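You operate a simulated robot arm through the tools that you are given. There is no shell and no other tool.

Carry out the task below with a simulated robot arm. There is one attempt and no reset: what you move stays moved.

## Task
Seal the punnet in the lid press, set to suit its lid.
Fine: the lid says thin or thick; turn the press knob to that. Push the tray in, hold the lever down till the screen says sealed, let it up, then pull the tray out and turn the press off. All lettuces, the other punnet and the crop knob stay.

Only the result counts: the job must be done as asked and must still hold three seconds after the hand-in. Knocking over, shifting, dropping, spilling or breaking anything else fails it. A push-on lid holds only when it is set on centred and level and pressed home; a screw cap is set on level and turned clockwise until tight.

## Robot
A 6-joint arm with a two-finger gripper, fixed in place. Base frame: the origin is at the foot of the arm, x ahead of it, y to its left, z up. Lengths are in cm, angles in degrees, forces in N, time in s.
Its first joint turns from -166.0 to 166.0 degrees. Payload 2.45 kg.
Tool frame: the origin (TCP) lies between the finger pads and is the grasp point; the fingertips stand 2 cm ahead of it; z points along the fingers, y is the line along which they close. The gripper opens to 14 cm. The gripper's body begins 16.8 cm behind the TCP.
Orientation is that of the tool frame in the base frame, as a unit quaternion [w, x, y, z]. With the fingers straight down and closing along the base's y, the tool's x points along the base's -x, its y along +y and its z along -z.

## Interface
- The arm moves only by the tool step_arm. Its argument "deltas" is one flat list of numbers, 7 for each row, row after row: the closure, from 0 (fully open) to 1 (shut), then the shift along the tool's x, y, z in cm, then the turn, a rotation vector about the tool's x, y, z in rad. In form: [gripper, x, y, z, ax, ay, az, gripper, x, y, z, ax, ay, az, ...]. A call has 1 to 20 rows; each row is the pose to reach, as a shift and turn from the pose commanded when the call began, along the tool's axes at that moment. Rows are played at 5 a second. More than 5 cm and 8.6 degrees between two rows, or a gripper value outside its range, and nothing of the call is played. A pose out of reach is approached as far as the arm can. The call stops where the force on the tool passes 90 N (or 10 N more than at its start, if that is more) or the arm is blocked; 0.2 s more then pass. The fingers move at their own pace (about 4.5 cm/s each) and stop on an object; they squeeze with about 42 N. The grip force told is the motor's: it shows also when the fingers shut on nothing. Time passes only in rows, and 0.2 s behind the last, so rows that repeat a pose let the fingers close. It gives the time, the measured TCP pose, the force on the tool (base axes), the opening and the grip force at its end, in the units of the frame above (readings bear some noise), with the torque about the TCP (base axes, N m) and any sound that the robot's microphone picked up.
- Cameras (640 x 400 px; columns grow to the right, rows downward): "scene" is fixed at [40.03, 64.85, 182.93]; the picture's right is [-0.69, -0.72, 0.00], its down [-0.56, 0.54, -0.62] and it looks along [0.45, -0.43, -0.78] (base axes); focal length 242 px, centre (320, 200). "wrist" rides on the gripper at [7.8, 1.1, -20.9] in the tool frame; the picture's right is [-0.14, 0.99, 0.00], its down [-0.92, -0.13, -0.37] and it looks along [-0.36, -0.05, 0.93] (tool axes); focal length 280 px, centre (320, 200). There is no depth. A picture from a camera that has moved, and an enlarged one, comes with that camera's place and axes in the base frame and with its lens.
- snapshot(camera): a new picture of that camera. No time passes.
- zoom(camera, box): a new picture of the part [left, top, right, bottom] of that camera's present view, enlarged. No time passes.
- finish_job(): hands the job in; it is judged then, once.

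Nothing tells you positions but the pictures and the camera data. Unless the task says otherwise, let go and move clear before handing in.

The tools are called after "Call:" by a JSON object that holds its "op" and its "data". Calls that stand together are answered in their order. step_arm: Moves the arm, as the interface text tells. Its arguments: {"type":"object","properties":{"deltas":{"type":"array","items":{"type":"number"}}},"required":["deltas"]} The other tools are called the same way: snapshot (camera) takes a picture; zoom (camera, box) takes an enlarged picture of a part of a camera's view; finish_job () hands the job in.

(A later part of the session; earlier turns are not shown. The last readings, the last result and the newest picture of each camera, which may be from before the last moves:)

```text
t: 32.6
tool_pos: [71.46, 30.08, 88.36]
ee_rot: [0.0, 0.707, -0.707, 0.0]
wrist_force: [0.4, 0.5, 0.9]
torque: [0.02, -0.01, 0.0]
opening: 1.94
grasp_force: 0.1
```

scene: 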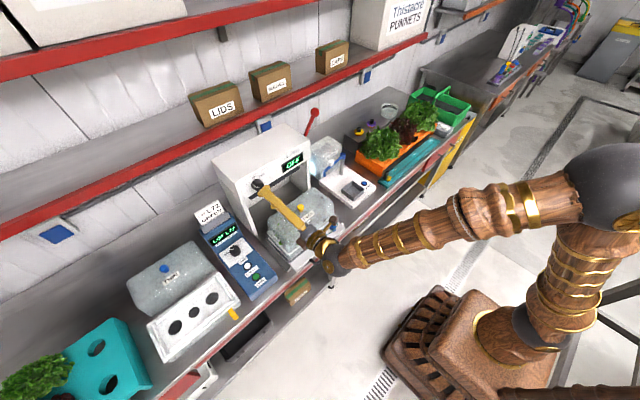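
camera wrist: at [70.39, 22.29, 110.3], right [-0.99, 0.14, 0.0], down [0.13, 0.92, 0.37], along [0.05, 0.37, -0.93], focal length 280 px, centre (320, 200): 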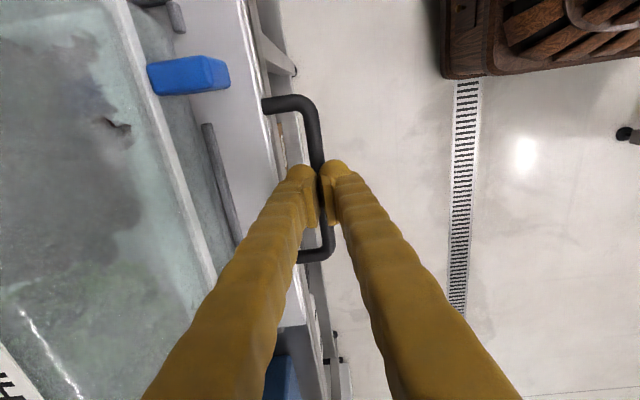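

No contact now with the tips at about 86.4, below the bar's centre. I'll close on it and start pushing gently.

Call:
{"op": "step_arm", "data": {"deltas": [1, 0, 0, 0, 0, 0, 0, 1, 0, 0, 0, 0, 0, 0, 1, 0, 0, 0, 0, 0, 0, 1, 0, 0, 0, 0, 0, 0]}}

Call:
{"op": "step_arm", "data": {"deltas": [1, 0, -0.4, 0, 0, 0, 0, 1, 0, -0.8, 0, 0, 0, 0, 1, 0, -1.2, 0, 0, 0, 0, 1, 0, -1.6, 0, 0, 0, 0]}}

Call:
{"op": "snapshot", "data": {"camera": "wrist"}}

```text
t: 33.6
tool_pos: [71.55, 30.13, 88.31]
ee_rot: [0.0, 0.708, -0.707, 0.0]
wrist_force: [4.0, -0.8, -4.6]
torque: [-0.07, -0.06, 0.85]
opening: 1.14
grasp_force: 38.5
```

```text
t: 34.6
tool_pos: [73.05, 30.1, 88.44]
ee_rot: [0.0, 0.708, -0.707, -0.001]
wrist_force: [-0.1, -1.8, 5.4]
torque: [-0.05, 0.02, 0.89]
opening: 1.17
grasp_force: 37.7
```

```text
taken
camera wrist: at [72.0, 22.26, 109.32], right [-0.99, 0.14, 0.0], down [0.13, 0.92, 0.37], along [0.05, 0.37, -0.93], focal length 280 px, centre (320, 200)
```

wrist: 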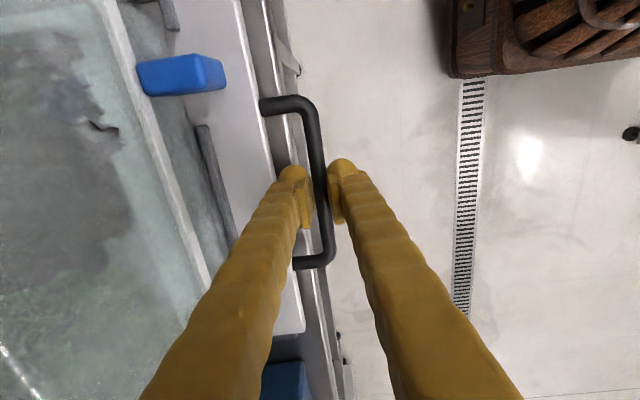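

The tray follows with almost no force. I'll continue pushing, watching for bench contact.

Call:
{"op": "step_arm", "data": {"deltas": [1, 0, -0.5, 0, 0, 0, 0, 1, 0, -1, 0, 0, 0, 0, 1, 0, -1.5, 0, 0, 0, 0, 1, 0, -2, 0, 0, 0, 0, 1, 0, -2.5, 0, 0, 0, 0, 1, 0, -3, 0, 0, 0, 0]}}

Call:
{"op": "step_arm", "data": {"deltas": [1, 0, -0.7, 0, 0, 0, 0, 1, 0, -1.4, 0, 0, 0, 0, 1, 0, -2.1, 0, 0, 0, 0, 1, 0, -2.8, 0, 0, 0, 0, 1, 0, -3.5, 0, 0, 0, 0, 1, 0, -4.2, 0, 0, 0, 0]}}

Call:
{"op": "snapshot", "data": {"camera": "scene"}}

Call:
{"op": "snapshot", "data": {"camera": "wrist"}}

```text
t: 36.0
tool_pos: [76.2, 30.07, 88.47]
ee_rot: [0.0, 0.707, -0.707, 0.0]
wrist_force: [-0.9, -6.2, 7.2]
torque: [-0.15, 0.03, 0.86]
opening: 1.14
grasp_force: 38.3
```

```text
t: 37.4
tool_pos: [80.31, 30.06, 88.48]
ee_rot: [0.001, 0.707, -0.707, 0.0]
wrist_force: [-0.2, -4.4, 6.7]
torque: [-0.05, 0.01, 0.87]
opening: 1.13
grasp_force: 38.4
```

```text
taken
```

scene: 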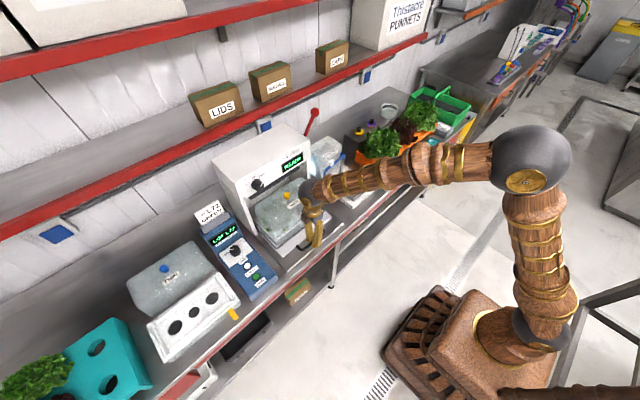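

```text
taken
camera wrist: at [79.19, 22.26, 109.33], right [-0.99, 0.14, 0.0], down [0.13, 0.92, 0.37], along [0.05, 0.37, -0.93], focal length 280 px, centre (320, 200)
```

wrist: 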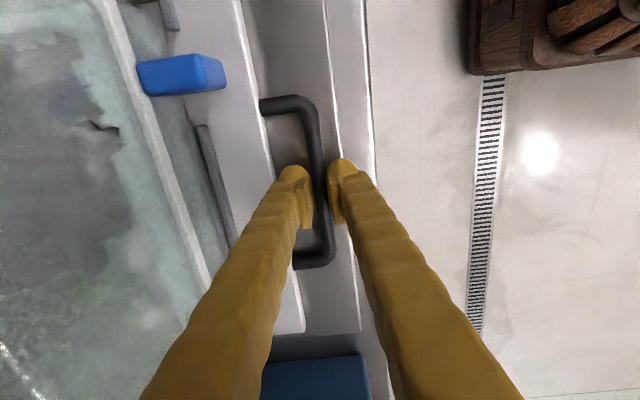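

Call:
{"op": "step_arm", "data": {"deltas": [1, 0, -0.7, 0, 0, 0, 0, 1, 0, -1.4, 0, 0, 0, 0, 1, 0, -2.1, 0, 0, 0, 0, 1, 0, -2.8, 0, 0, 0, 0, 1, 0, -3.5, 0, 0, 0, 0, 1, 0, -4.2, 0, 0, 0, 0]}}

Call:
{"op": "step_arm", "data": {"deltas": [1, 0, -0.5, 0, 0, 0, 0, 1, 0, -1, 0, 0, 0, 0, 1, 0, -1.5, 0, 0, 0, 0, 1, 0, -2, 0, 0, 0, 0, 1, 0, -2.5, 0, 0, 0, 0]}}

Call:
{"op": "snapshot", "data": {"camera": "scene"}}

Call:
{"op": "snapshot", "data": {"camera": "wrist"}}

```text
t: 38.8
tool_pos: [84.42, 30.02, 88.42]
ee_rot: [0.0, 0.707, -0.707, 0.0]
wrist_force: [-0.4, -5.6, 11.2]
torque: [-0.04, -0.02, 0.82]
opening: 1.16
grasp_force: 38.0
```

```text
t: 40.0
tool_pos: [87.0, 30.09, 88.3]
ee_rot: [0.0, -0.707, 0.707, 0.0]
wrist_force: [0.1, -6.4, 14.3]
torque: [0.0, 0.0, 0.87]
opening: 1.11
grasp_force: 38.6
```

```text
taken
```

scene: 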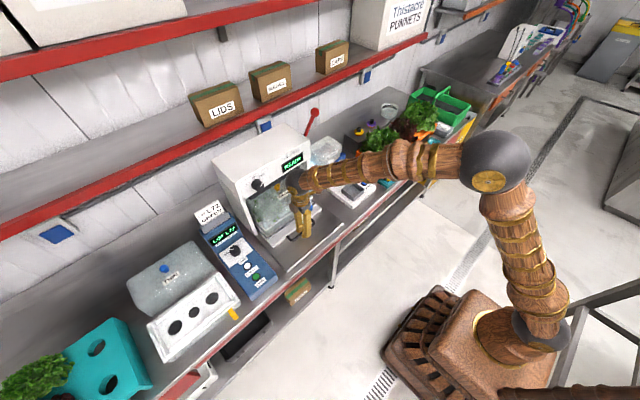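

```text
taken
camera wrist: at [85.89, 22.27, 109.34], right [-0.99, 0.14, 0.0], down [0.13, 0.92, 0.37], along [0.05, 0.37, -0.93], focal length 280 px, centre (320, 200)
```

wrist: 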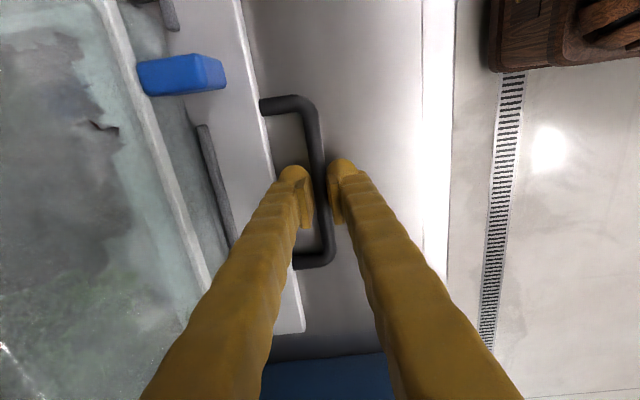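

Call:
{"op": "zoom", "data": {"camera": "scene", "box": [220, 120, 360, 250]}}

```text
3.08 times, centred on (290, 185) of scene
camera zoom: at [40.03, 64.85, 182.93], right [-0.69, -0.72, 0.0], down [-0.56, 0.54, -0.62], along [0.45, -0.43, -0.78], focal length 746 px, centre (412, 246)
```

zoom: 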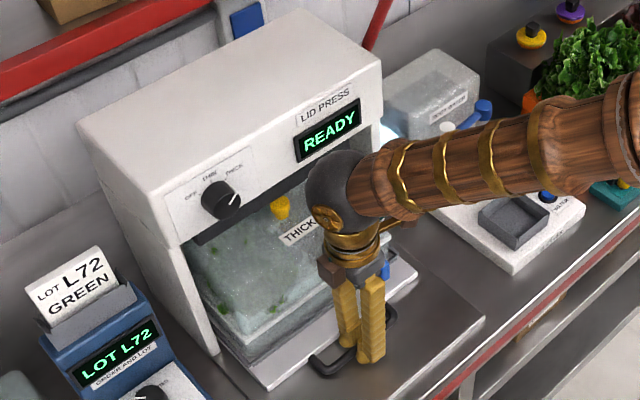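

Call:
{"op": "step_arm", "data": {"deltas": [1, 0, -0.5, -0.05, 0, 0, 0, 1, 0, -1, -0.1, 0, 0, 0, 1, 0, -1.5, -0.1, 0, 0, 0, 1, 0, -2, -0.1, 0, 0, 0]}}

Call:
{"op": "step_arm", "data": {"deltas": [1, 0, -0.4, 0, 0, 0, 0, 1, 0, -0.8, 0, 0, 0, 0, 1, 0, -1.2, 0, 0, 0, 0]}}

Call:
{"op": "zoom", "data": {"camera": "scene", "box": [220, 120, 360, 250]}}

```text
t: 41.0
tool_pos: [88.92, 30.09, 88.52]
ee_rot: [0.001, 0.707, -0.707, 0.0]
wrist_force: [-0.6, -2.4, -2.0]
torque: [-0.15, 0.03, 0.85]
opening: 1.11
grasp_force: 38.3
```

```text
t: 41.8
tool_pos: [90.2, 30.03, 88.42]
ee_rot: [0.0, -0.707, 0.708, 0.0]
wrist_force: [-1.1, -2.2, -6.0]
torque: [-0.02, 0.05, 0.83]
opening: 1.13
grasp_force: 38.1
```

```text
3.08 times, centred on (290, 185) of scene
camera zoom: at [40.03, 64.85, 182.93], right [-0.69, -0.72, 0.0], down [-0.56, 0.54, -0.62], along [0.45, -0.43, -0.78], focal length 746 px, centre (412, 246)
```

zoom: 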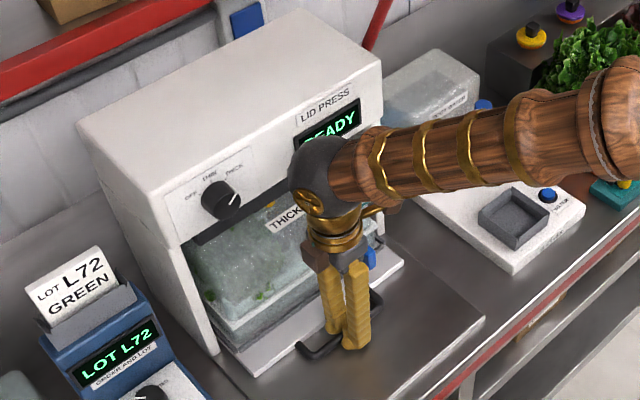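

Call:
{"op": "step_arm", "data": {"deltas": [1, 0, -0.3, 0, 0, 0, 0, 1, 0, -0.6, 0, 0, 0, 0, 1, 0, -0.9, 0, 0, 0, 0]}}

Call:
{"op": "step_arm", "data": {"deltas": [1, 0, -0.3, 0, 0, 0, 0, 1, 0, -0.6, 0, 0, 0, 0, 1, 0, -0.9, 0, 0, 0, 0]}}

Call:
{"op": "zoom", "data": {"camera": "scene", "box": [220, 120, 360, 250]}}

Call:
{"op": "snapshot", "data": {"camera": "wrist"}}

```text
t: 42.6
tool_pos: [91.08, 30.07, 88.52]
ee_rot: [0.0, 0.707, -0.707, -0.001]
wrist_force: [0.7, -1.4, 4.5]
torque: [-0.13, -0.03, 0.8]
opening: 1.08
grasp_force: 38.0
```

```text
t: 43.4
tool_pos: [91.42, 30.22, 88.57]
ee_rot: [-0.002, -0.707, 0.707, 0.002]
wrist_force: [-71.0, -2.6, 30.0]
torque: [0.33, 1.08, 0.85]
opening: 1.07
grasp_force: 38.1
```

```text
3.08 times, centred on (290, 185) of scene
camera zoom: at [40.03, 64.85, 182.93], right [-0.69, -0.72, 0.0], down [-0.56, 0.54, -0.62], along [0.45, -0.43, -0.78], focal length 746 px, centre (412, 246)
```

zoom: 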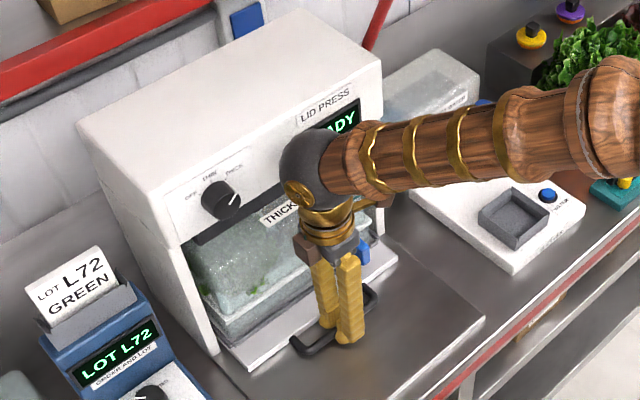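

```text
taken
camera wrist: at [90.6, 22.31, 109.48], right [-0.99, 0.14, 0.01], down [0.13, 0.92, 0.37], along [0.04, 0.36, -0.93], focal length 280 px, centre (320, 200)
```

wrist: 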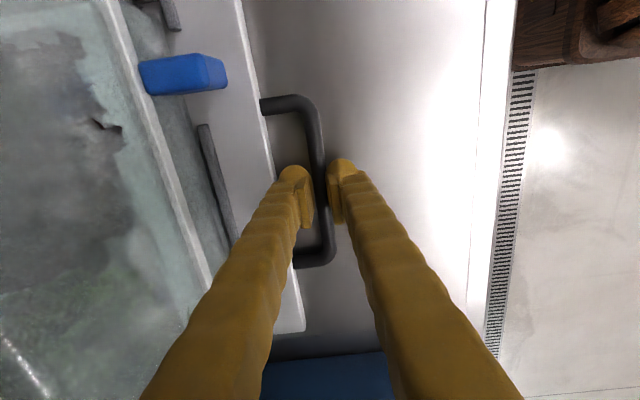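

The tray hit its stop at x≈91.4, after 20 cm of travel. I'll relax the push, release the bar, lift off and back away.

Call:
{"op": "step_arm", "data": {"deltas": [1, 0, 0.3, 0, 0, 0, 0, 1, 0, 0.55, 0, 0, 0, 0, 0.86, 0, 0.55, 0, 0, 0, 0, 0.86, 0, 0.55, 0, 0, 0, 0, 0.86, 0, 0.55, -1.5, 0, 0, 0, 0.86, 0, 0.55, -4, 0, 0, 0, 0.86, 0, 3, -7, 0, 0, 0, 0.86, 0, 6.5, -10, 0, 0, 0, 0.86, 0, 10.5, -12, 0, 0, 0, 0.86, 0, 14.5, -14, 0, 0, 0]}}

Call:
{"op": "snapshot", "data": {"camera": "wrist"}}

Call:
{"op": "zoom", "data": {"camera": "scene", "box": [200, 100, 360, 260]}}

```text
t: 45.6
tool_pos: [77.43, 30.07, 102.5]
ee_rot: [0.0, -0.707, 0.707, 0.0]
wrist_force: [-0.9, 0.0, -1.0]
torque: [-0.04, 0.02, -0.02]
opening: 1.95
grasp_force: 0.1
```

```text
taken
camera wrist: at [76.39, 22.23, 123.41], right [-0.99, 0.14, 0.0], down [0.13, 0.92, 0.37], along [0.05, 0.36, -0.93], focal length 280 px, centre (320, 200)
```

wrist: 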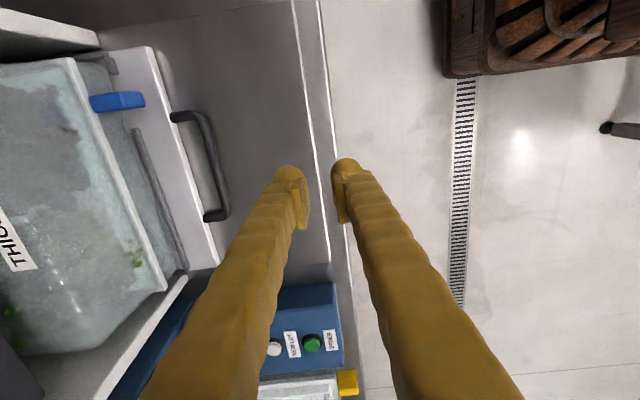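

```text
2.50 times, centred on (280, 180) of scene
camera zoom: at [40.03, 64.85, 182.93], right [-0.69, -0.72, 0.0], down [-0.56, 0.54, -0.62], along [0.45, -0.43, -0.78], focal length 606 px, centre (420, 250)
```

zoom: 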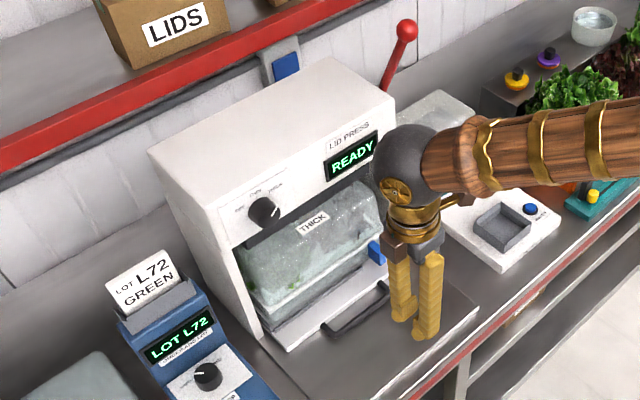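

The tray is in and the screen still says READY. Now I'll retreat and reorient toward the red lever ball.

Call:
{"op": "step_arm", "data": {"deltas": [0.86, 0.8, 1.2, -1.9, 0, 0, 0.131, 0.86, 1.6, 2.4, -3.8, 0, 0, 0.262, 0.86, 2.4, 3.6, -5.7, 0, 0, 0.393, 0.86, 3.2, 4.8, -7.6, 0, 0, 0.524, 0.86, 4.0, 6, -9.5, 0, 0, 0.655, 0.86, 4.8, 7.2, -11.4, 0, 0, 0.785, 0.86, 5.6, 8.4, -13.3, 0, 0, 0.916, 0.86, 6.4, 9.6, -15.2, 0, 0, 1.047, 0.86, 7.2, 10.8, -17.1, 0, 0, 1.178, 0.86, 8, 12, -19, 0, 0, 1.309, 0.86, 9, 13, -21, 0, 0, 1.44, 0.86, 10, 14, -23, 0, 0, 1.571]}}

Call:
{"op": "step_arm", "data": {"deltas": [0.7, -1, -1, -1, 0, -0.131, 0, 0.65, -2, -2, -2, 0, -0.262, 0, 0.65, -3, -3, -3, 0, -0.393, 0, 0.65, -4, -4, -4, 0, -0.524, 0, 0.65, -6, -5, -5, 0, -0.655, 0, 0.65, -8, -6, -6, 0, -0.785, 0, 0.65, -10, -7, -8, 0, -0.916, 0, 0.65, -12, -9, -10, 0, -1.047, 0]}}

Call:
{"op": "snapshot", "data": {"camera": "wrist"}}

Call:
{"op": "snapshot", "data": {"camera": "scene"}}

```text
t: 48.2
tool_pos: [63.47, 20.03, 125.44]
ee_rot: [-0.002, 0.001, 1.0, -0.001]
wrist_force: [0.2, 0.1, 0.8]
torque: [-0.02, 0.01, -0.01]
opening: 1.95
grasp_force: 0.1
```

```text
t: 50.0
tool_pos: [75.42, 11.05, 135.43]
ee_rot: [0.501, 0.0, 0.865, 0.0]
wrist_force: [0.6, -0.7, 0.5]
torque: [-0.02, 0.0, 0.03]
opening: 4.89
grasp_force: 0.0
```

```text
taken
camera wrist: at [53.39, 12.16, 139.17], right [0.07, 0.99, 0.12], down [0.14, -0.13, 0.98], along [0.99, -0.05, -0.15], focal length 280 px, centre (320, 200)
```

wrist: 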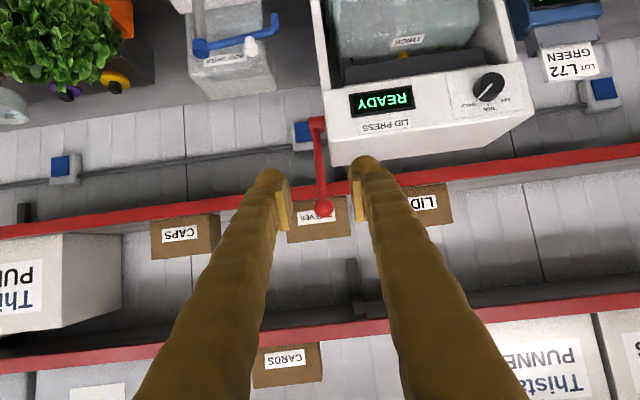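

```text
taken
```

scene: 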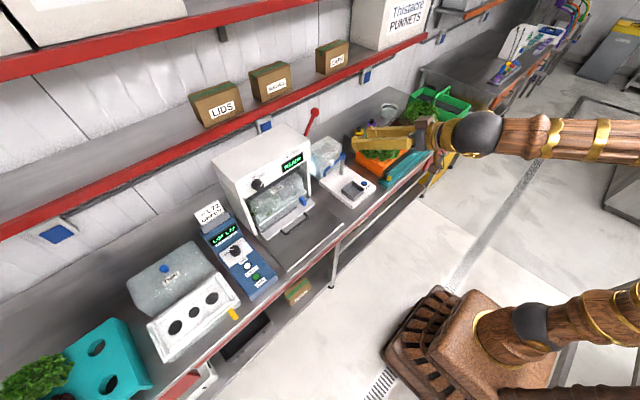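

Call:
{"op": "zoom", "data": {"camera": "wrist", "box": [270, 100, 370, 225]}}

```text
3.20 times, centred on (320, 162) of wrist
camera zoom: at [53.39, 12.16, 139.17], right [0.07, 0.99, 0.12], down [0.14, -0.13, 0.98], along [0.99, -0.05, -0.15], focal length 897 px, centre (320, 320)
```

zoom: 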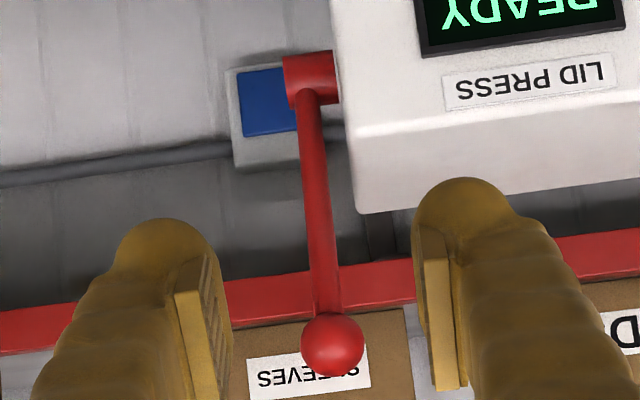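

The ball is at about (99.2, 10.25, 133.6), and its pivot is near (103.5, 10.8, 117). I'll approach it with the fingers straddling.

Call:
{"op": "step_arm", "data": {"deltas": [0.65, -1.8, -0.4, 3.7, 0, 0, 0, 0.65, -3.6, -0.8, 7.4, 0, 0, 0, 0.65, -5.4, -0.8, 11.1, 0, 0, 0, 0.65, -7.2, -0.8, 14.8, 0, 0, 0]}}

Call:
{"op": "zoom", "data": {"camera": "wrist", "box": [240, 100, 400, 260]}}

Call:
{"op": "zoom", "data": {"camera": "scene", "box": [260, 80, 420, 200]}}

```text
t: 51.0
tool_pos: [91.98, 10.25, 134.16]
ee_rot: [0.5, -0.001, 0.866, 0.001]
wrist_force: [0.2, 0.1, 0.3]
torque: [-0.01, 0.01, 0.0]
opening: 4.91
grasp_force: 0.0
```

```text
2.50 times, centred on (320, 180) of wrist
camera zoom: at [69.92, 11.35, 137.99], right [0.07, 0.99, 0.12], down [0.14, -0.13, 0.98], along [0.99, -0.05, -0.15], focal length 701 px, centre (320, 250)
```

zoom: 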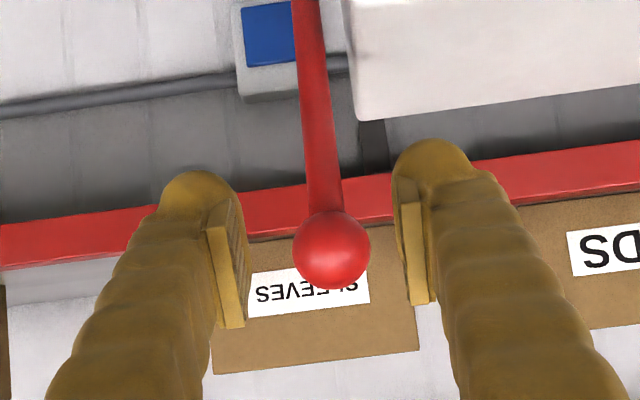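

```text
3.33 times, centred on (340, 140) of scene
camera zoom: at [40.03, 64.85, 182.93], right [-0.69, -0.72, 0.0], down [-0.56, 0.54, -0.62], along [0.45, -0.43, -0.78], focal length 808 px, centre (253, 400)
```

zoom: 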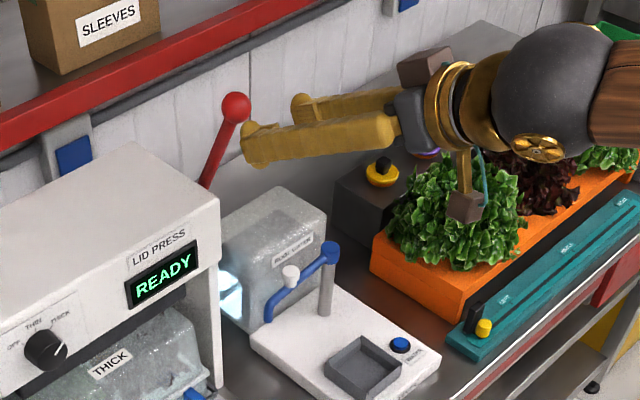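

Call:
{"op": "step_arm", "data": {"deltas": [0.65, -1.6, 0, 3.3, 0, 0, 0, 0.65, -3.1, 0.03, 6.5, 0, 0, 0, 0.65, -3.1, 0.03, 6.5, 0, 0, 0, 1, -3.1, 0.03, 6.5, 0, 0, 0, 1, -3.1, 0.03, 6.5, 0, 0, 0, 1, -3.1, 0.03, 6.5, 0, 0, 0, 1, -3.1, 0.03, 6.5, 0, 0, 0]}}

Call:
{"op": "zoom", "data": {"camera": "wrist", "box": [240, 100, 400, 260]}}

```text
t: 52.6
tool_pos: [98.96, 10.25, 133.61]
ee_rot: [0.5, 0.0, 0.866, 0.0]
wrist_force: [2.1, 1.5, 0.3]
torque: [0.04, -0.21, -0.01]
opening: 3.11
grasp_force: 44.3
```

```text
2.50 times, centred on (320, 180) of wrist
camera zoom: at [77.04, 11.4, 137.32], right [0.07, 0.99, 0.12], down [0.14, -0.13, 0.98], along [0.99, -0.05, -0.15], focal length 701 px, centre (320, 250)
```

zoom: 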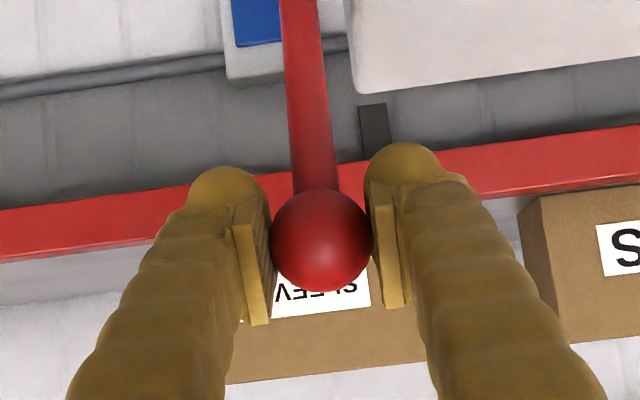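

The ball is gripped. I'll start the arc with a small step to confirm the lever moves and to feel its force.

Call:
{"op": "step_arm", "data": {"deltas": [1, 0.66, 0, -0.62, 0, 0, 0, 1, 1.32, 0, -1.21, 0, 0, 0]}}

Call:
{"op": "snapshot", "data": {"camera": "wrist"}}

```text
t: 53.2
tool_pos: [97.33, 10.25, 132.68]
ee_rot: [0.498, 0.001, 0.867, -0.001]
wrist_force: [24.3, 1.3, -31.8]
torque: [0.07, -0.66, 0.02]
opening: 3.11
grasp_force: 44.8
```

```text
taken
camera wrist: at [75.42, 11.42, 136.6], right [0.07, 0.99, 0.12], down [0.15, -0.13, 0.98], along [0.99, -0.05, -0.15], focal length 280 px, centre (320, 200)
```

wrist: 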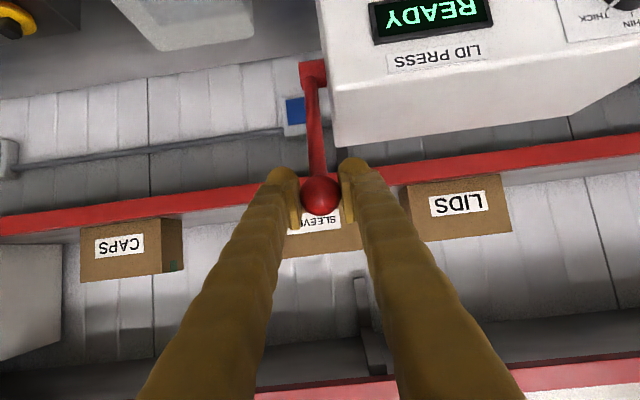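

Call:
{"op": "step_arm", "data": {"deltas": [1, 0.9, 0, -0.35, 0, 0, 0, 1, 1.85, 0, -0.77, 0, 0, 0, 1, 2.7, 0, -1.17, 0, 0, 0, 1, 3.57, 0, -1.56, 0, 0, 0]}}

```text
t: 54.2
tool_pos: [94.27, 10.3, 131.02]
ee_rot: [0.5, 0.0, 0.866, 0.0]
wrist_force: [18.6, 6.1, -10.7]
torque: [-0.01, -1.2, 0.09]
opening: 3.24
grasp_force: 44.6
```

Call:
{"op": "step_arm", "data": {"deltas": [1, 0.9, 0, -0.27, 0, 0, 0, 1, 1.81, 0, -0.52, 0, 0, 0, 1, 2.72, 0, -0.76, 0, 0, 0, 1, 3.65, 0, -0.95, 0, 0, 0]}}

Call:
{"op": "snapshot", "data": {"camera": "wrist"}}

Call:
{"op": "zoom", "data": {"camera": "scene", "box": [220, 80, 380, 220]}}

```text
t: 55.2
tool_pos: [91.59, 10.39, 128.12]
ee_rot: [0.5, -0.001, 0.866, 0.001]
wrist_force: [12.9, 10.9, -0.8]
torque: [-0.09, -1.3, 0.12]
opening: 3.23
grasp_force: 44.9
```

```text
taken
camera wrist: at [69.59, 11.39, 131.85], right [0.07, 0.99, 0.12], down [0.14, -0.13, 0.98], along [0.99, -0.05, -0.15], focal length 280 px, centre (320, 200)
```

wrist: 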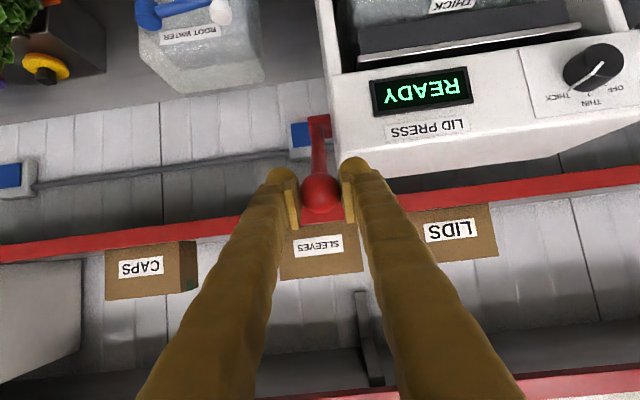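

```text
2.86 times, centred on (300, 150) of scene
camera zoom: at [40.03, 64.85, 182.93], right [-0.69, -0.72, 0.0], down [-0.56, 0.54, -0.62], along [0.45, -0.43, -0.78], focal length 693 px, centre (377, 343)
```

zoom: 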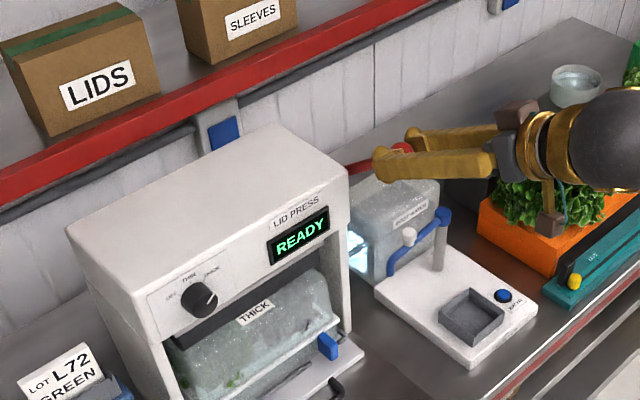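

Call:
{"op": "step_arm", "data": {"deltas": [1, 0.93, 0.1, -0.13, 0, 0, 0, 1, 1.86, 0.1, -0.23, 0, 0, 0, 1, 2.8, 0.1, -0.26, 0, 0, 0, 1, 3.75, 0.1, -0.26, 0, 0, 0]}}

Call:
{"op": "zoom", "data": {"camera": "scene", "box": [220, 80, 380, 220]}}

```text
t: 56.2
tool_pos: [89.6, 10.28, 125.08]
ee_rot: [0.5, 0.001, 0.866, -0.001]
wrist_force: [13.2, -7.4, 1.3]
torque: [0.04, -1.28, -0.11]
opening: 3.24
grasp_force: 44.9
```

```text
2.86 times, centred on (300, 150) of scene
camera zoom: at [40.03, 64.85, 182.93], right [-0.69, -0.72, 0.0], down [-0.56, 0.54, -0.62], along [0.45, -0.43, -0.78], focal length 693 px, centre (377, 343)
```

zoom: 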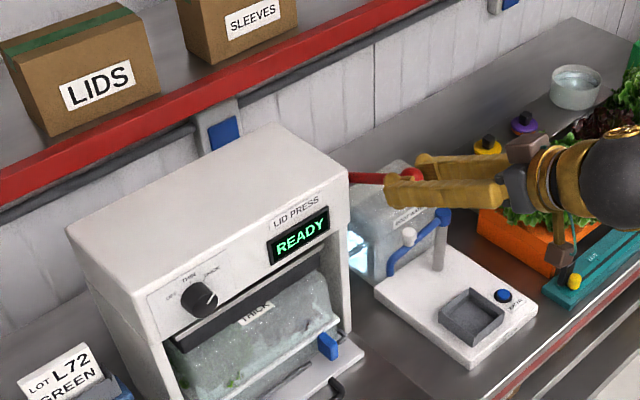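

Call:
{"op": "step_arm", "data": {"deltas": [1, 0.93, -0.05, 0.06, 0, 0, 0, 1, 1.88, -0.05, 0.16, 0, 0, 0, 1, 2.8, -0.05, 0.33, 0, 0, 0, 1, 3.73, -0.05, 0.52, 0, 0, 0]}}

Call:
{"op": "zoom", "data": {"camera": "scene", "box": [220, 80, 380, 220]}}

```text
t: 57.2
tool_pos: [88.05, 10.3, 121.61]
ee_rot: [0.5, 0.0, 0.866, 0.0]
wrist_force: [4.9, -5.0, 5.8]
torque: [-0.19, -1.15, 0.01]
opening: 3.24
grasp_force: 44.7
```

```text
2.86 times, centred on (300, 150) of scene
camera zoom: at [40.03, 64.85, 182.93], right [-0.69, -0.72, 0.0], down [-0.56, 0.54, -0.62], along [0.45, -0.43, -0.78], focal length 693 px, centre (377, 343)
```

zoom: 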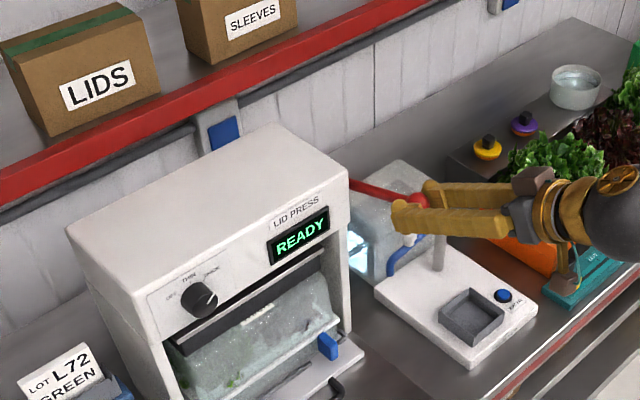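

Call:
{"op": "step_arm", "data": {"deltas": [1, 0.9, 0, 0.26, 0, 0, 0, 1, 1.8, 0, 0.54, 0, 0, 0]}}

Call:
{"op": "step_arm", "data": {"deltas": [1, 0.87, 0, 0.36, 0, 0, 0, 1, 1.73, 0, 0.74, 0, 0, 0]}}

Call:
{"op": "zoom", "data": {"camera": "scene", "box": [220, 80, 380, 220]}}

```text
t: 57.8
tool_pos: [87.58, 10.27, 119.7]
ee_rot: [0.5, 0.001, 0.866, -0.001]
wrist_force: [12.5, -5.1, 5.4]
torque: [-0.01, -1.16, -0.06]
opening: 3.22
grasp_force: 45.0
```

```text
t: 58.4
tool_pos: [87.37, 10.28, 117.88]
ee_rot: [0.5, 0.0, 0.866, 0.0]
wrist_force: [3.6, -9.7, 6.0]
torque: [-0.06, -0.88, -0.03]
opening: 3.2
grasp_force: 45.5
```

```text
2.86 times, centred on (300, 150) of scene
camera zoom: at [40.03, 64.85, 182.93], right [-0.69, -0.72, 0.0], down [-0.56, 0.54, -0.62], along [0.45, -0.43, -0.78], focal length 693 px, centre (377, 343)
```

zoom: 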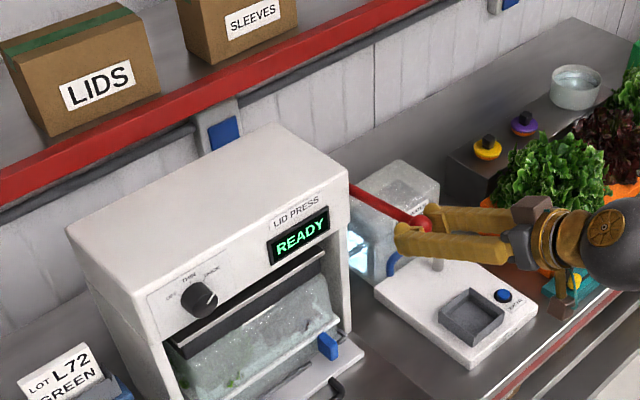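

Call:
{"op": "snapshot", "data": {"camera": "wrist"}}

Call:
{"op": "zoom", "data": {"camera": "scene", "box": [290, 120, 390, 210]}}

```text
taken
camera wrist: at [65.4, 11.41, 121.63], right [0.07, 0.99, 0.12], down [0.14, -0.13, 0.98], along [0.99, -0.05, -0.15], focal length 280 px, centre (320, 200)
```

wrist: 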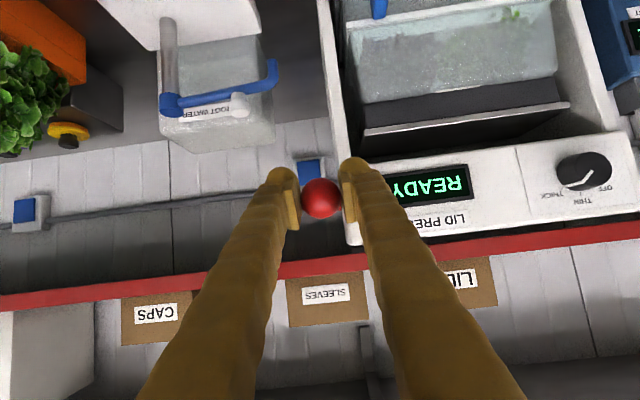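

```text
4.44 times, centred on (340, 165) of scene
camera zoom: at [40.03, 64.85, 182.93], right [-0.69, -0.72, 0.0], down [-0.56, 0.54, -0.62], along [0.45, -0.43, -0.78], focal length 1078 px, centre (231, 356)
```

zoom: 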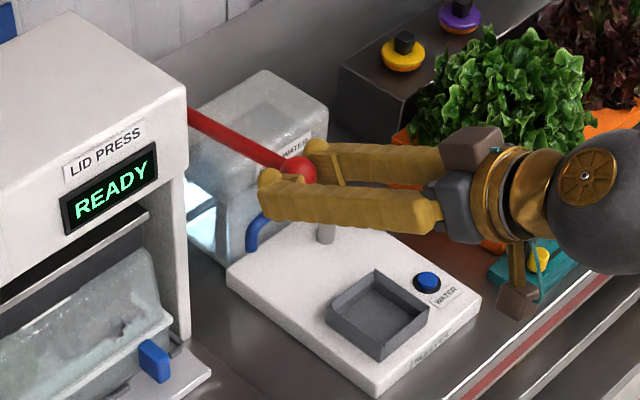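

The screen still says READY and the platen is descending. I'll continue the stroke, which stays clear of the water fixture with its top at about z 107.

Call:
{"op": "step_arm", "data": {"deltas": [1, 0.83, 0, 0.45, 0, 0, 0, 1, 1.65, 0, 0.92, 0, 0, 0]}}

Call:
{"op": "zoom", "data": {"camera": "scene", "box": [220, 80, 380, 220]}}

```text
t: 59.0
tool_pos: [87.41, 10.34, 116.22]
ee_rot: [0.501, 0.0, 0.866, 0.0]
wrist_force: [13.0, -14.5, 29.0]
torque: [0.07, -0.22, -0.09]
opening: 3.0
grasp_force: 44.8
```

```text
2.86 times, centred on (300, 150) of scene
camera zoom: at [40.03, 64.85, 182.93], right [-0.69, -0.72, 0.0], down [-0.56, 0.54, -0.62], along [0.45, -0.43, -0.78], focal length 693 px, centre (377, 343)
```

zoom: 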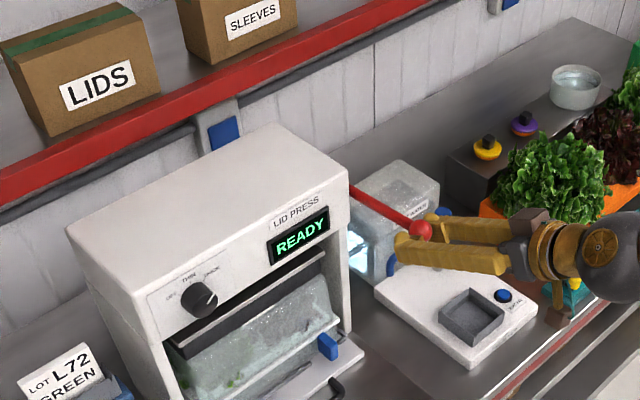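

Call:
{"op": "step_arm", "data": {"deltas": [1, 0, 0, 0, 0, 0, 0, 1, 0, 0, 0, 0, 0, 0]}}

Call:
{"op": "snapshot", "data": {"camera": "wrist"}}

Call:
{"op": "zoom", "data": {"camera": "wrist", "box": [240, 0, 640, 250]}}

```text
t: 59.6
tool_pos: [87.36, 10.29, 116.14]
ee_rot: [0.5, 0.0, 0.866, 0.0]
wrist_force: [14.8, -21.0, 30.3]
torque: [0.04, -0.22, -0.13]
opening: 2.99
grasp_force: 45.0
```

```text
taken
camera wrist: at [65.36, 11.43, 119.81], right [0.07, 0.99, 0.12], down [0.14, -0.13, 0.98], along [0.99, -0.05, -0.15], focal length 280 px, centre (320, 200)
```

wrist: 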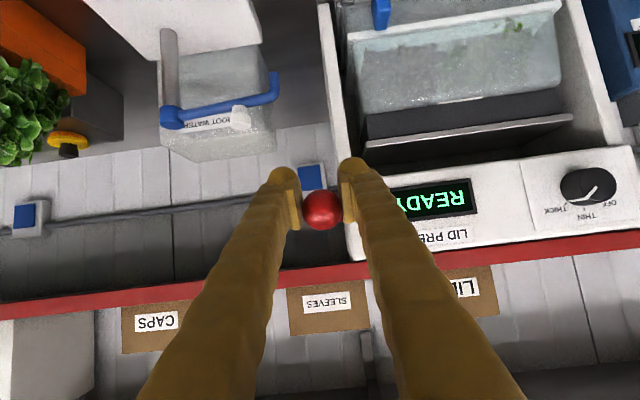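

```text
1.60 times, centred on (440, 125) of wrist
camera zoom: at [65.36, 11.43, 119.81], right [0.07, 0.99, 0.12], down [0.14, -0.13, 0.98], along [0.99, -0.05, -0.15], focal length 449 px, centre (128, 320)
```

zoom: 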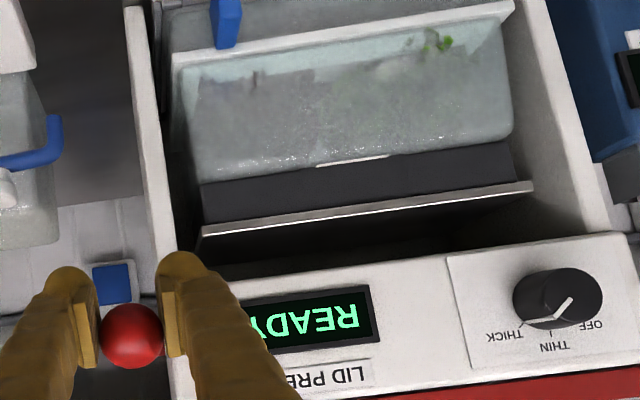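

The platen now rests on the lid, but the ball slips through the pads under the extra force. I'll ride the lever gently back up while gripped, then push it from above with the closed fingers instead.

Call:
{"op": "step_arm", "data": {"deltas": [1, -1, -0.1, -0.45, 0, 0, 0, 1, -2.02, -0.1, -0.89, 0, 0, 0, 1, -3.5, -0.1, -1.33, 0, 0, 0, 1, -5.05, -0.1, -1.69, 0, 0, 0, 1, -6.6, -0.1, -1.86, 0, 0, 0, 1, -8.17, -0.1, -1.97, 0, 0, 0, 1, -9.75, -0.1, -1.88, 0, 0, 0, 1, -11.3, -0.1, -1.7, 0, 0, 0, 1, -12.8, -0.1, -1.35, 0, 0, 0, 1, -14.33, -0.1, -0.89, 0, 0, 0, 1, -15.8, -0.1, -0.25, 0, 0, 0, 1, -17.17, -0.1, 0.44, 0, 0, 0]}}

Call:
{"op": "snapshot", "data": {"camera": "wrist"}}

Call:
{"op": "zoom", "data": {"camera": "scene", "box": [220, 80, 380, 220]}}

```text
t: 62.2
tool_pos: [96.33, 10.19, 130.68]
ee_rot: [0.5, 0.001, 0.866, 0.0]
wrist_force: [-14.0, 21.8, 9.4]
torque: [-0.24, 1.11, 0.15]
opening: 2.99
grasp_force: 44.8
```

```text
taken
camera wrist: at [74.28, 11.39, 134.41], right [0.07, 0.99, 0.12], down [0.14, -0.13, 0.98], along [0.99, -0.05, -0.15], focal length 280 px, centre (320, 200)
```

wrist: 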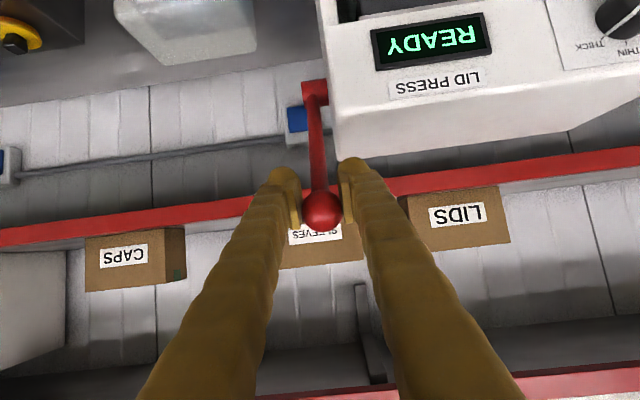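

```text
2.86 times, centred on (300, 150) of scene
camera zoom: at [40.03, 64.85, 182.93], right [-0.69, -0.72, 0.0], down [-0.56, 0.54, -0.62], along [0.45, -0.43, -0.78], focal length 693 px, centre (377, 343)
```

zoom: 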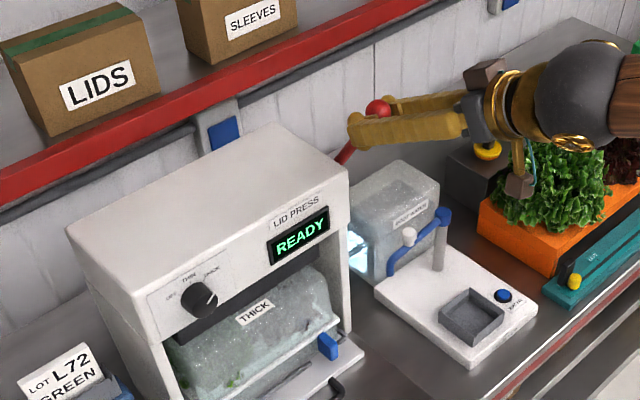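

Call:
{"op": "step_arm", "data": {"deltas": [0.65, 0, 0, 0, 0, 0, 0, 0.65, 0, 0, 0, 0, 0, 0, 0.65, 0, 0, -3, 0, 0, 0, 0.65, 0, 0, -6, 0, 0, 0, 0.65, 0, 0, -9, 0, 0, 0, 1, -2, 0, -9, 0, 0, 0, 1, -5, 0, -9, 0, 0, 0, 1, -8, 0, -9, 0, 0, 0]}}

Call:
{"op": "snapshot", "data": {"camera": "wrist"}}

Call:
{"op": "zoom", "data": {"camera": "wrist", "box": [260, 60, 400, 200]}}

```text
t: 64.0
tool_pos: [92.51, 10.14, 142.13]
ee_rot: [0.5, 0.001, 0.866, 0.0]
wrist_force: [0.0, -0.2, 0.2]
torque: [-0.02, -0.01, -0.04]
opening: 0.0
grasp_force: 17.0
```

```text
taken
camera wrist: at [70.52, 11.31, 145.8], right [0.07, 0.99, 0.12], down [0.14, -0.13, 0.98], along [0.99, -0.05, -0.15], focal length 280 px, centre (320, 200)
```

wrist: 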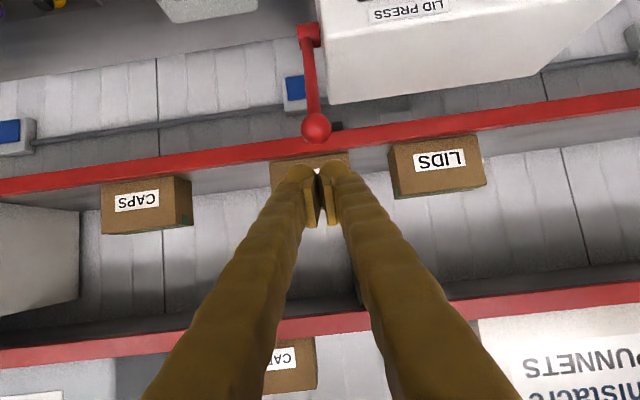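

```text
2.86 times, centred on (330, 130) of wrist
camera zoom: at [70.52, 11.31, 145.8], right [0.07, 0.99, 0.12], down [0.14, -0.13, 0.98], along [0.99, -0.05, -0.15], focal length 801 px, centre (291, 400)
```

zoom: 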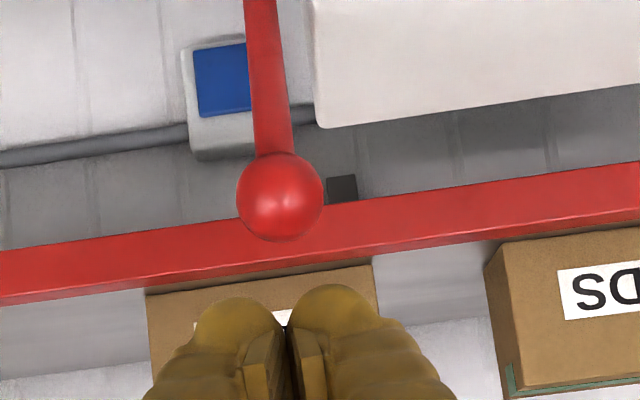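

The lever is back at rest with the ball at (99.2, 10.3, 133.7). I'll place the closed fingers above and behind it, then push it down along its arc.

Call:
{"op": "step_arm", "data": {"deltas": [1, -0.1, 0.1, 3, 0, 0, 0, 1, -0.2, 0.15, 6, 0, 0, 0, 1, -0.3, 0.15, 8.7, 0, 0, 0]}}

Call:
{"op": "snapshot", "data": {"camera": "wrist"}}

Call:
{"op": "zoom", "data": {"camera": "scene", "box": [260, 60, 380, 170]}}

```text
t: 64.8
tool_pos: [100.31, 10.24, 138.06]
ee_rot: [0.5, -0.001, 0.866, 0.0]
wrist_force: [-0.3, -0.8, -0.5]
torque: [-0.02, 0.07, 0.02]
opening: 0.01
grasp_force: 28.9
```

```text
taken
camera wrist: at [78.18, 11.43, 141.79], right [0.07, 0.99, 0.12], down [0.14, -0.13, 0.98], along [0.99, -0.05, -0.15], focal length 280 px, centre (320, 200)
```

wrist: 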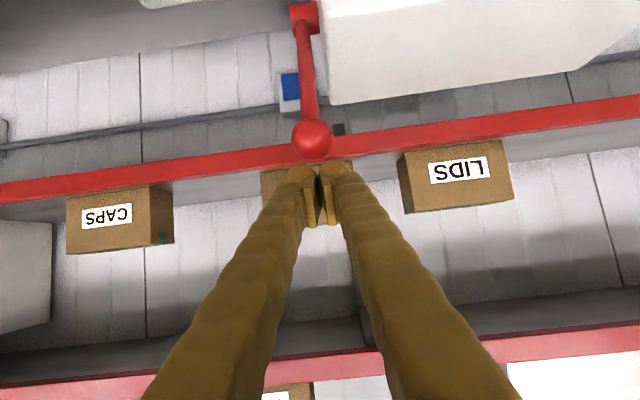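

```text
3.64 times, centred on (320, 115) of scene
camera zoom: at [40.03, 64.85, 182.93], right [-0.69, -0.72, 0.0], down [-0.56, 0.54, -0.62], along [0.45, -0.43, -0.78], focal length 882 px, centre (320, 509)
```

zoom: 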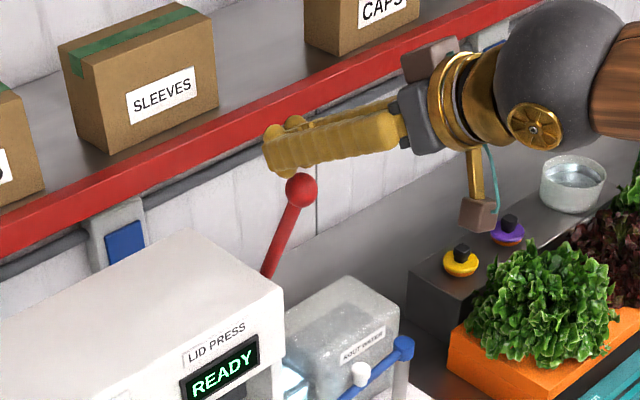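

Call:
{"op": "step_arm", "data": {"deltas": [1, 0.5, 0.1, 0.2, 0, 0, 0, 1, 1.09, 0.1, 0.47, 0, 0, 0, 1, 1.7, 0.1, 0, 0, 0, 0, 1, 2.35, 0.1, -0.49, 0, 0, 0, 1, 3.0, 0.1, -0.92, 0, 0, 0, 1, 3.68, 0.1, -1.34, 0, 0, 0]}}

Call:
{"op": "zoom", "data": {"camera": "scene", "box": [260, 60, 380, 170]}}

Call:
{"op": "zoom", "data": {"camera": "wrist", "box": [240, 60, 400, 240]}}

```text
t: 66.2
tool_pos: [97.18, 10.43, 135.46]
ee_rot: [0.5, 0.001, 0.866, -0.001]
wrist_force: [0.4, -1.5, 0.4]
torque: [0.0, 0.0, -0.02]
opening: 0.0
grasp_force: 29.5
```

```text
3.64 times, centred on (320, 115) of scene
camera zoom: at [40.03, 64.85, 182.93], right [-0.69, -0.72, 0.0], down [-0.56, 0.54, -0.62], along [0.45, -0.43, -0.78], focal length 882 px, centre (320, 509)
```

zoom: 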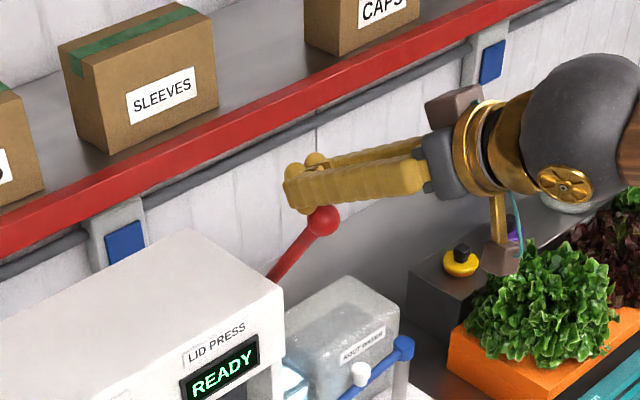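

```text
2.22 times, centred on (320, 150) of wrist
camera zoom: at [75.19, 11.59, 139.21], right [0.07, 0.99, 0.12], down [0.14, -0.13, 0.98], along [0.99, -0.05, -0.15], focal length 623 px, centre (320, 311)
```

zoom: 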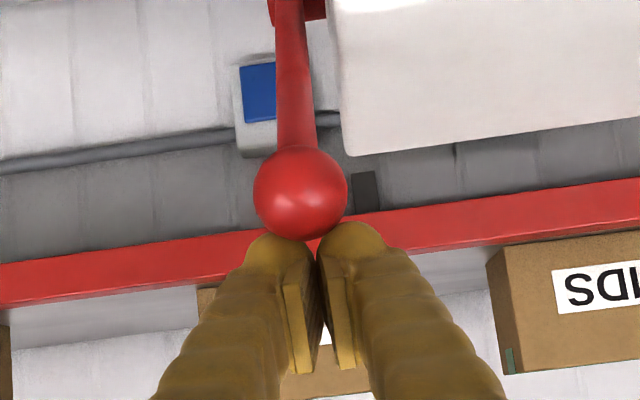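

Call:
{"op": "step_arm", "data": {"deltas": [1, 1.4, -0.1, -0.7, 0, 0, 0, 1, 2.85, -0.1, -1.33, 0, 0, 0, 1, 4.35, -0.1, -1.8, 0, 0, 0, 1, 5.91, -0.1, -2.15, 0, 0, 0, 1, 7.5, -0.1, -2.33, 0, 0, 0, 1, 9.05, -0.1, -2.43, 0, 0, 0, 1, 10.6, -0.1, -2.35, 0, 0, 0, 1, 12.19, -0.1, -2.15, 0, 0, 0]}}

Call:
{"op": "zoom", "data": {"camera": "scene", "box": [220, 80, 380, 220]}}

Call:
{"op": "zoom", "data": {"camera": "wrist", "box": [240, 60, 400, 240]}}

```text
t: 68.0
tool_pos: [89.21, 10.49, 126.11]
ee_rot: [0.5, 0.0, 0.866, 0.001]
wrist_force: [0.8, -1.5, 1.1]
torque: [-0.03, -0.03, -0.03]
opening: 0.0
grasp_force: 29.0
```

```text
2.86 times, centred on (300, 150) of scene
camera zoom: at [40.03, 64.85, 182.93], right [-0.69, -0.72, 0.0], down [-0.56, 0.54, -0.62], along [0.45, -0.43, -0.78], focal length 693 px, centre (377, 343)
```

zoom: 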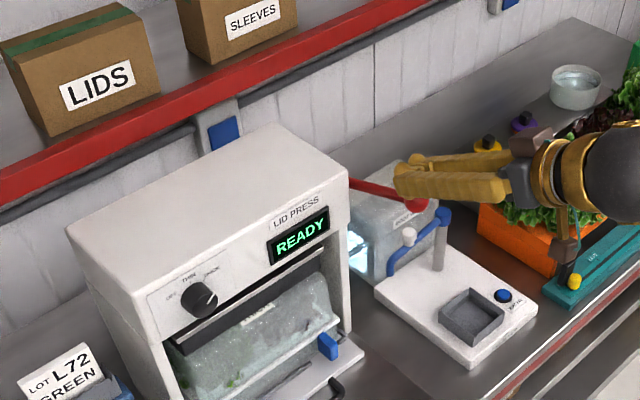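

```text
2.22 times, centred on (320, 150) of wrist
camera zoom: at [67.2, 11.48, 129.77], right [0.07, 0.99, 0.12], down [0.14, -0.13, 0.98], along [0.99, -0.05, -0.15], focal length 623 px, centre (320, 311)
```

zoom: 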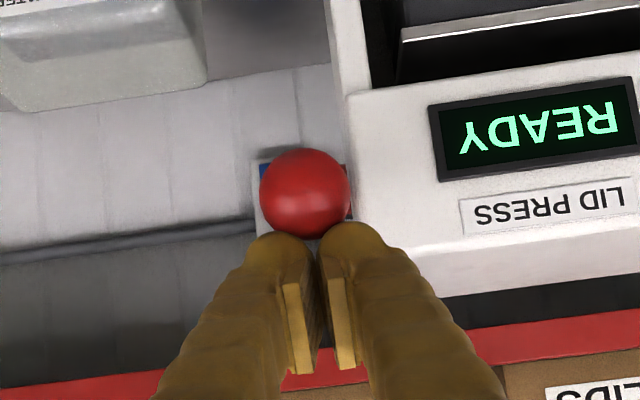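

Call:
{"op": "step_arm", "data": {"deltas": [1, 1.5, -0.1, 0.35, 0, 0, 0, 1, 3.05, -0.1, 0.81, 0, 0, 0, 1, 3.8, -0.1, 1.1, 0, 0, 0, 1, 4.5, -0.1, 1.42, 0, 0, 0]}}

Call:
{"op": "step_arm", "data": {"deltas": [1, 0.5, 0, 0.25, 0, 0, 0, 1, 0.95, 0, 0.48, 0, 0, 0, 1, 1.41, 0, 0.73, 0, 0, 0]}}

Call:
{"op": "zoom", "data": {"camera": "scene", "box": [220, 80, 380, 220]}}

Call:
{"op": "snapshot", "data": {"camera": "wrist"}}

```text
t: 69.0
tool_pos: [88.2, 10.36, 121.49]
ee_rot: [0.501, -0.001, 0.866, 0.001]
wrist_force: [-1.5, 0.6, 12.8]
torque: [0.09, -0.02, -0.02]
opening: 0.6
grasp_force: 29.4
```

```text
t: 69.9
tool_pos: [88.45, 10.27, 120.97]
ee_rot: [0.506, 0.001, 0.862, -0.001]
wrist_force: [7.6, 3.8, 36.5]
torque: [0.09, -0.39, -0.19]
opening: 0.59
grasp_force: 29.3
stopped in row 3: the force on the tool passed its limit at 92 N (the readings are from after the stop); the commanded pose is now the measured one
```

```text
2.86 times, centred on (300, 150) of scene
camera zoom: at [40.03, 64.85, 182.93], right [-0.69, -0.72, 0.0], down [-0.56, 0.54, -0.62], along [0.45, -0.43, -0.78], focal length 693 px, centre (377, 343)
```

zoom: 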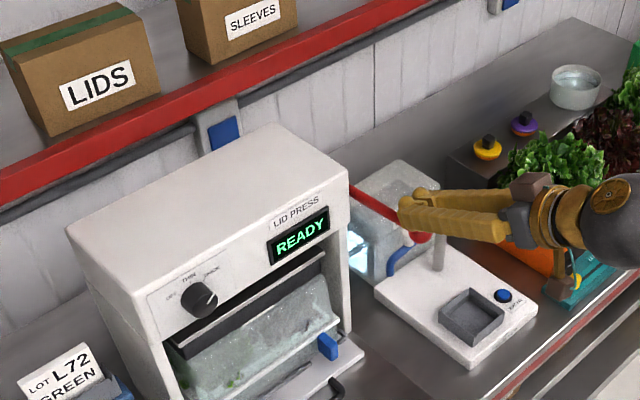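

```text
taken
camera wrist: at [66.32, 11.42, 124.35], right [0.07, 0.99, 0.12], down [0.13, -0.13, 0.98], along [0.99, -0.05, -0.13], focal length 280 px, centre (320, 200)
```

wrist: 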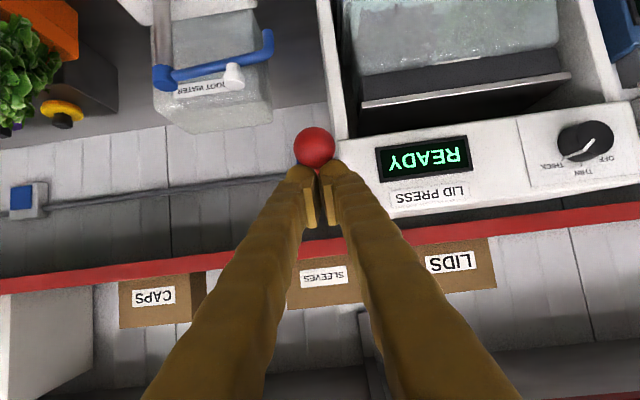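

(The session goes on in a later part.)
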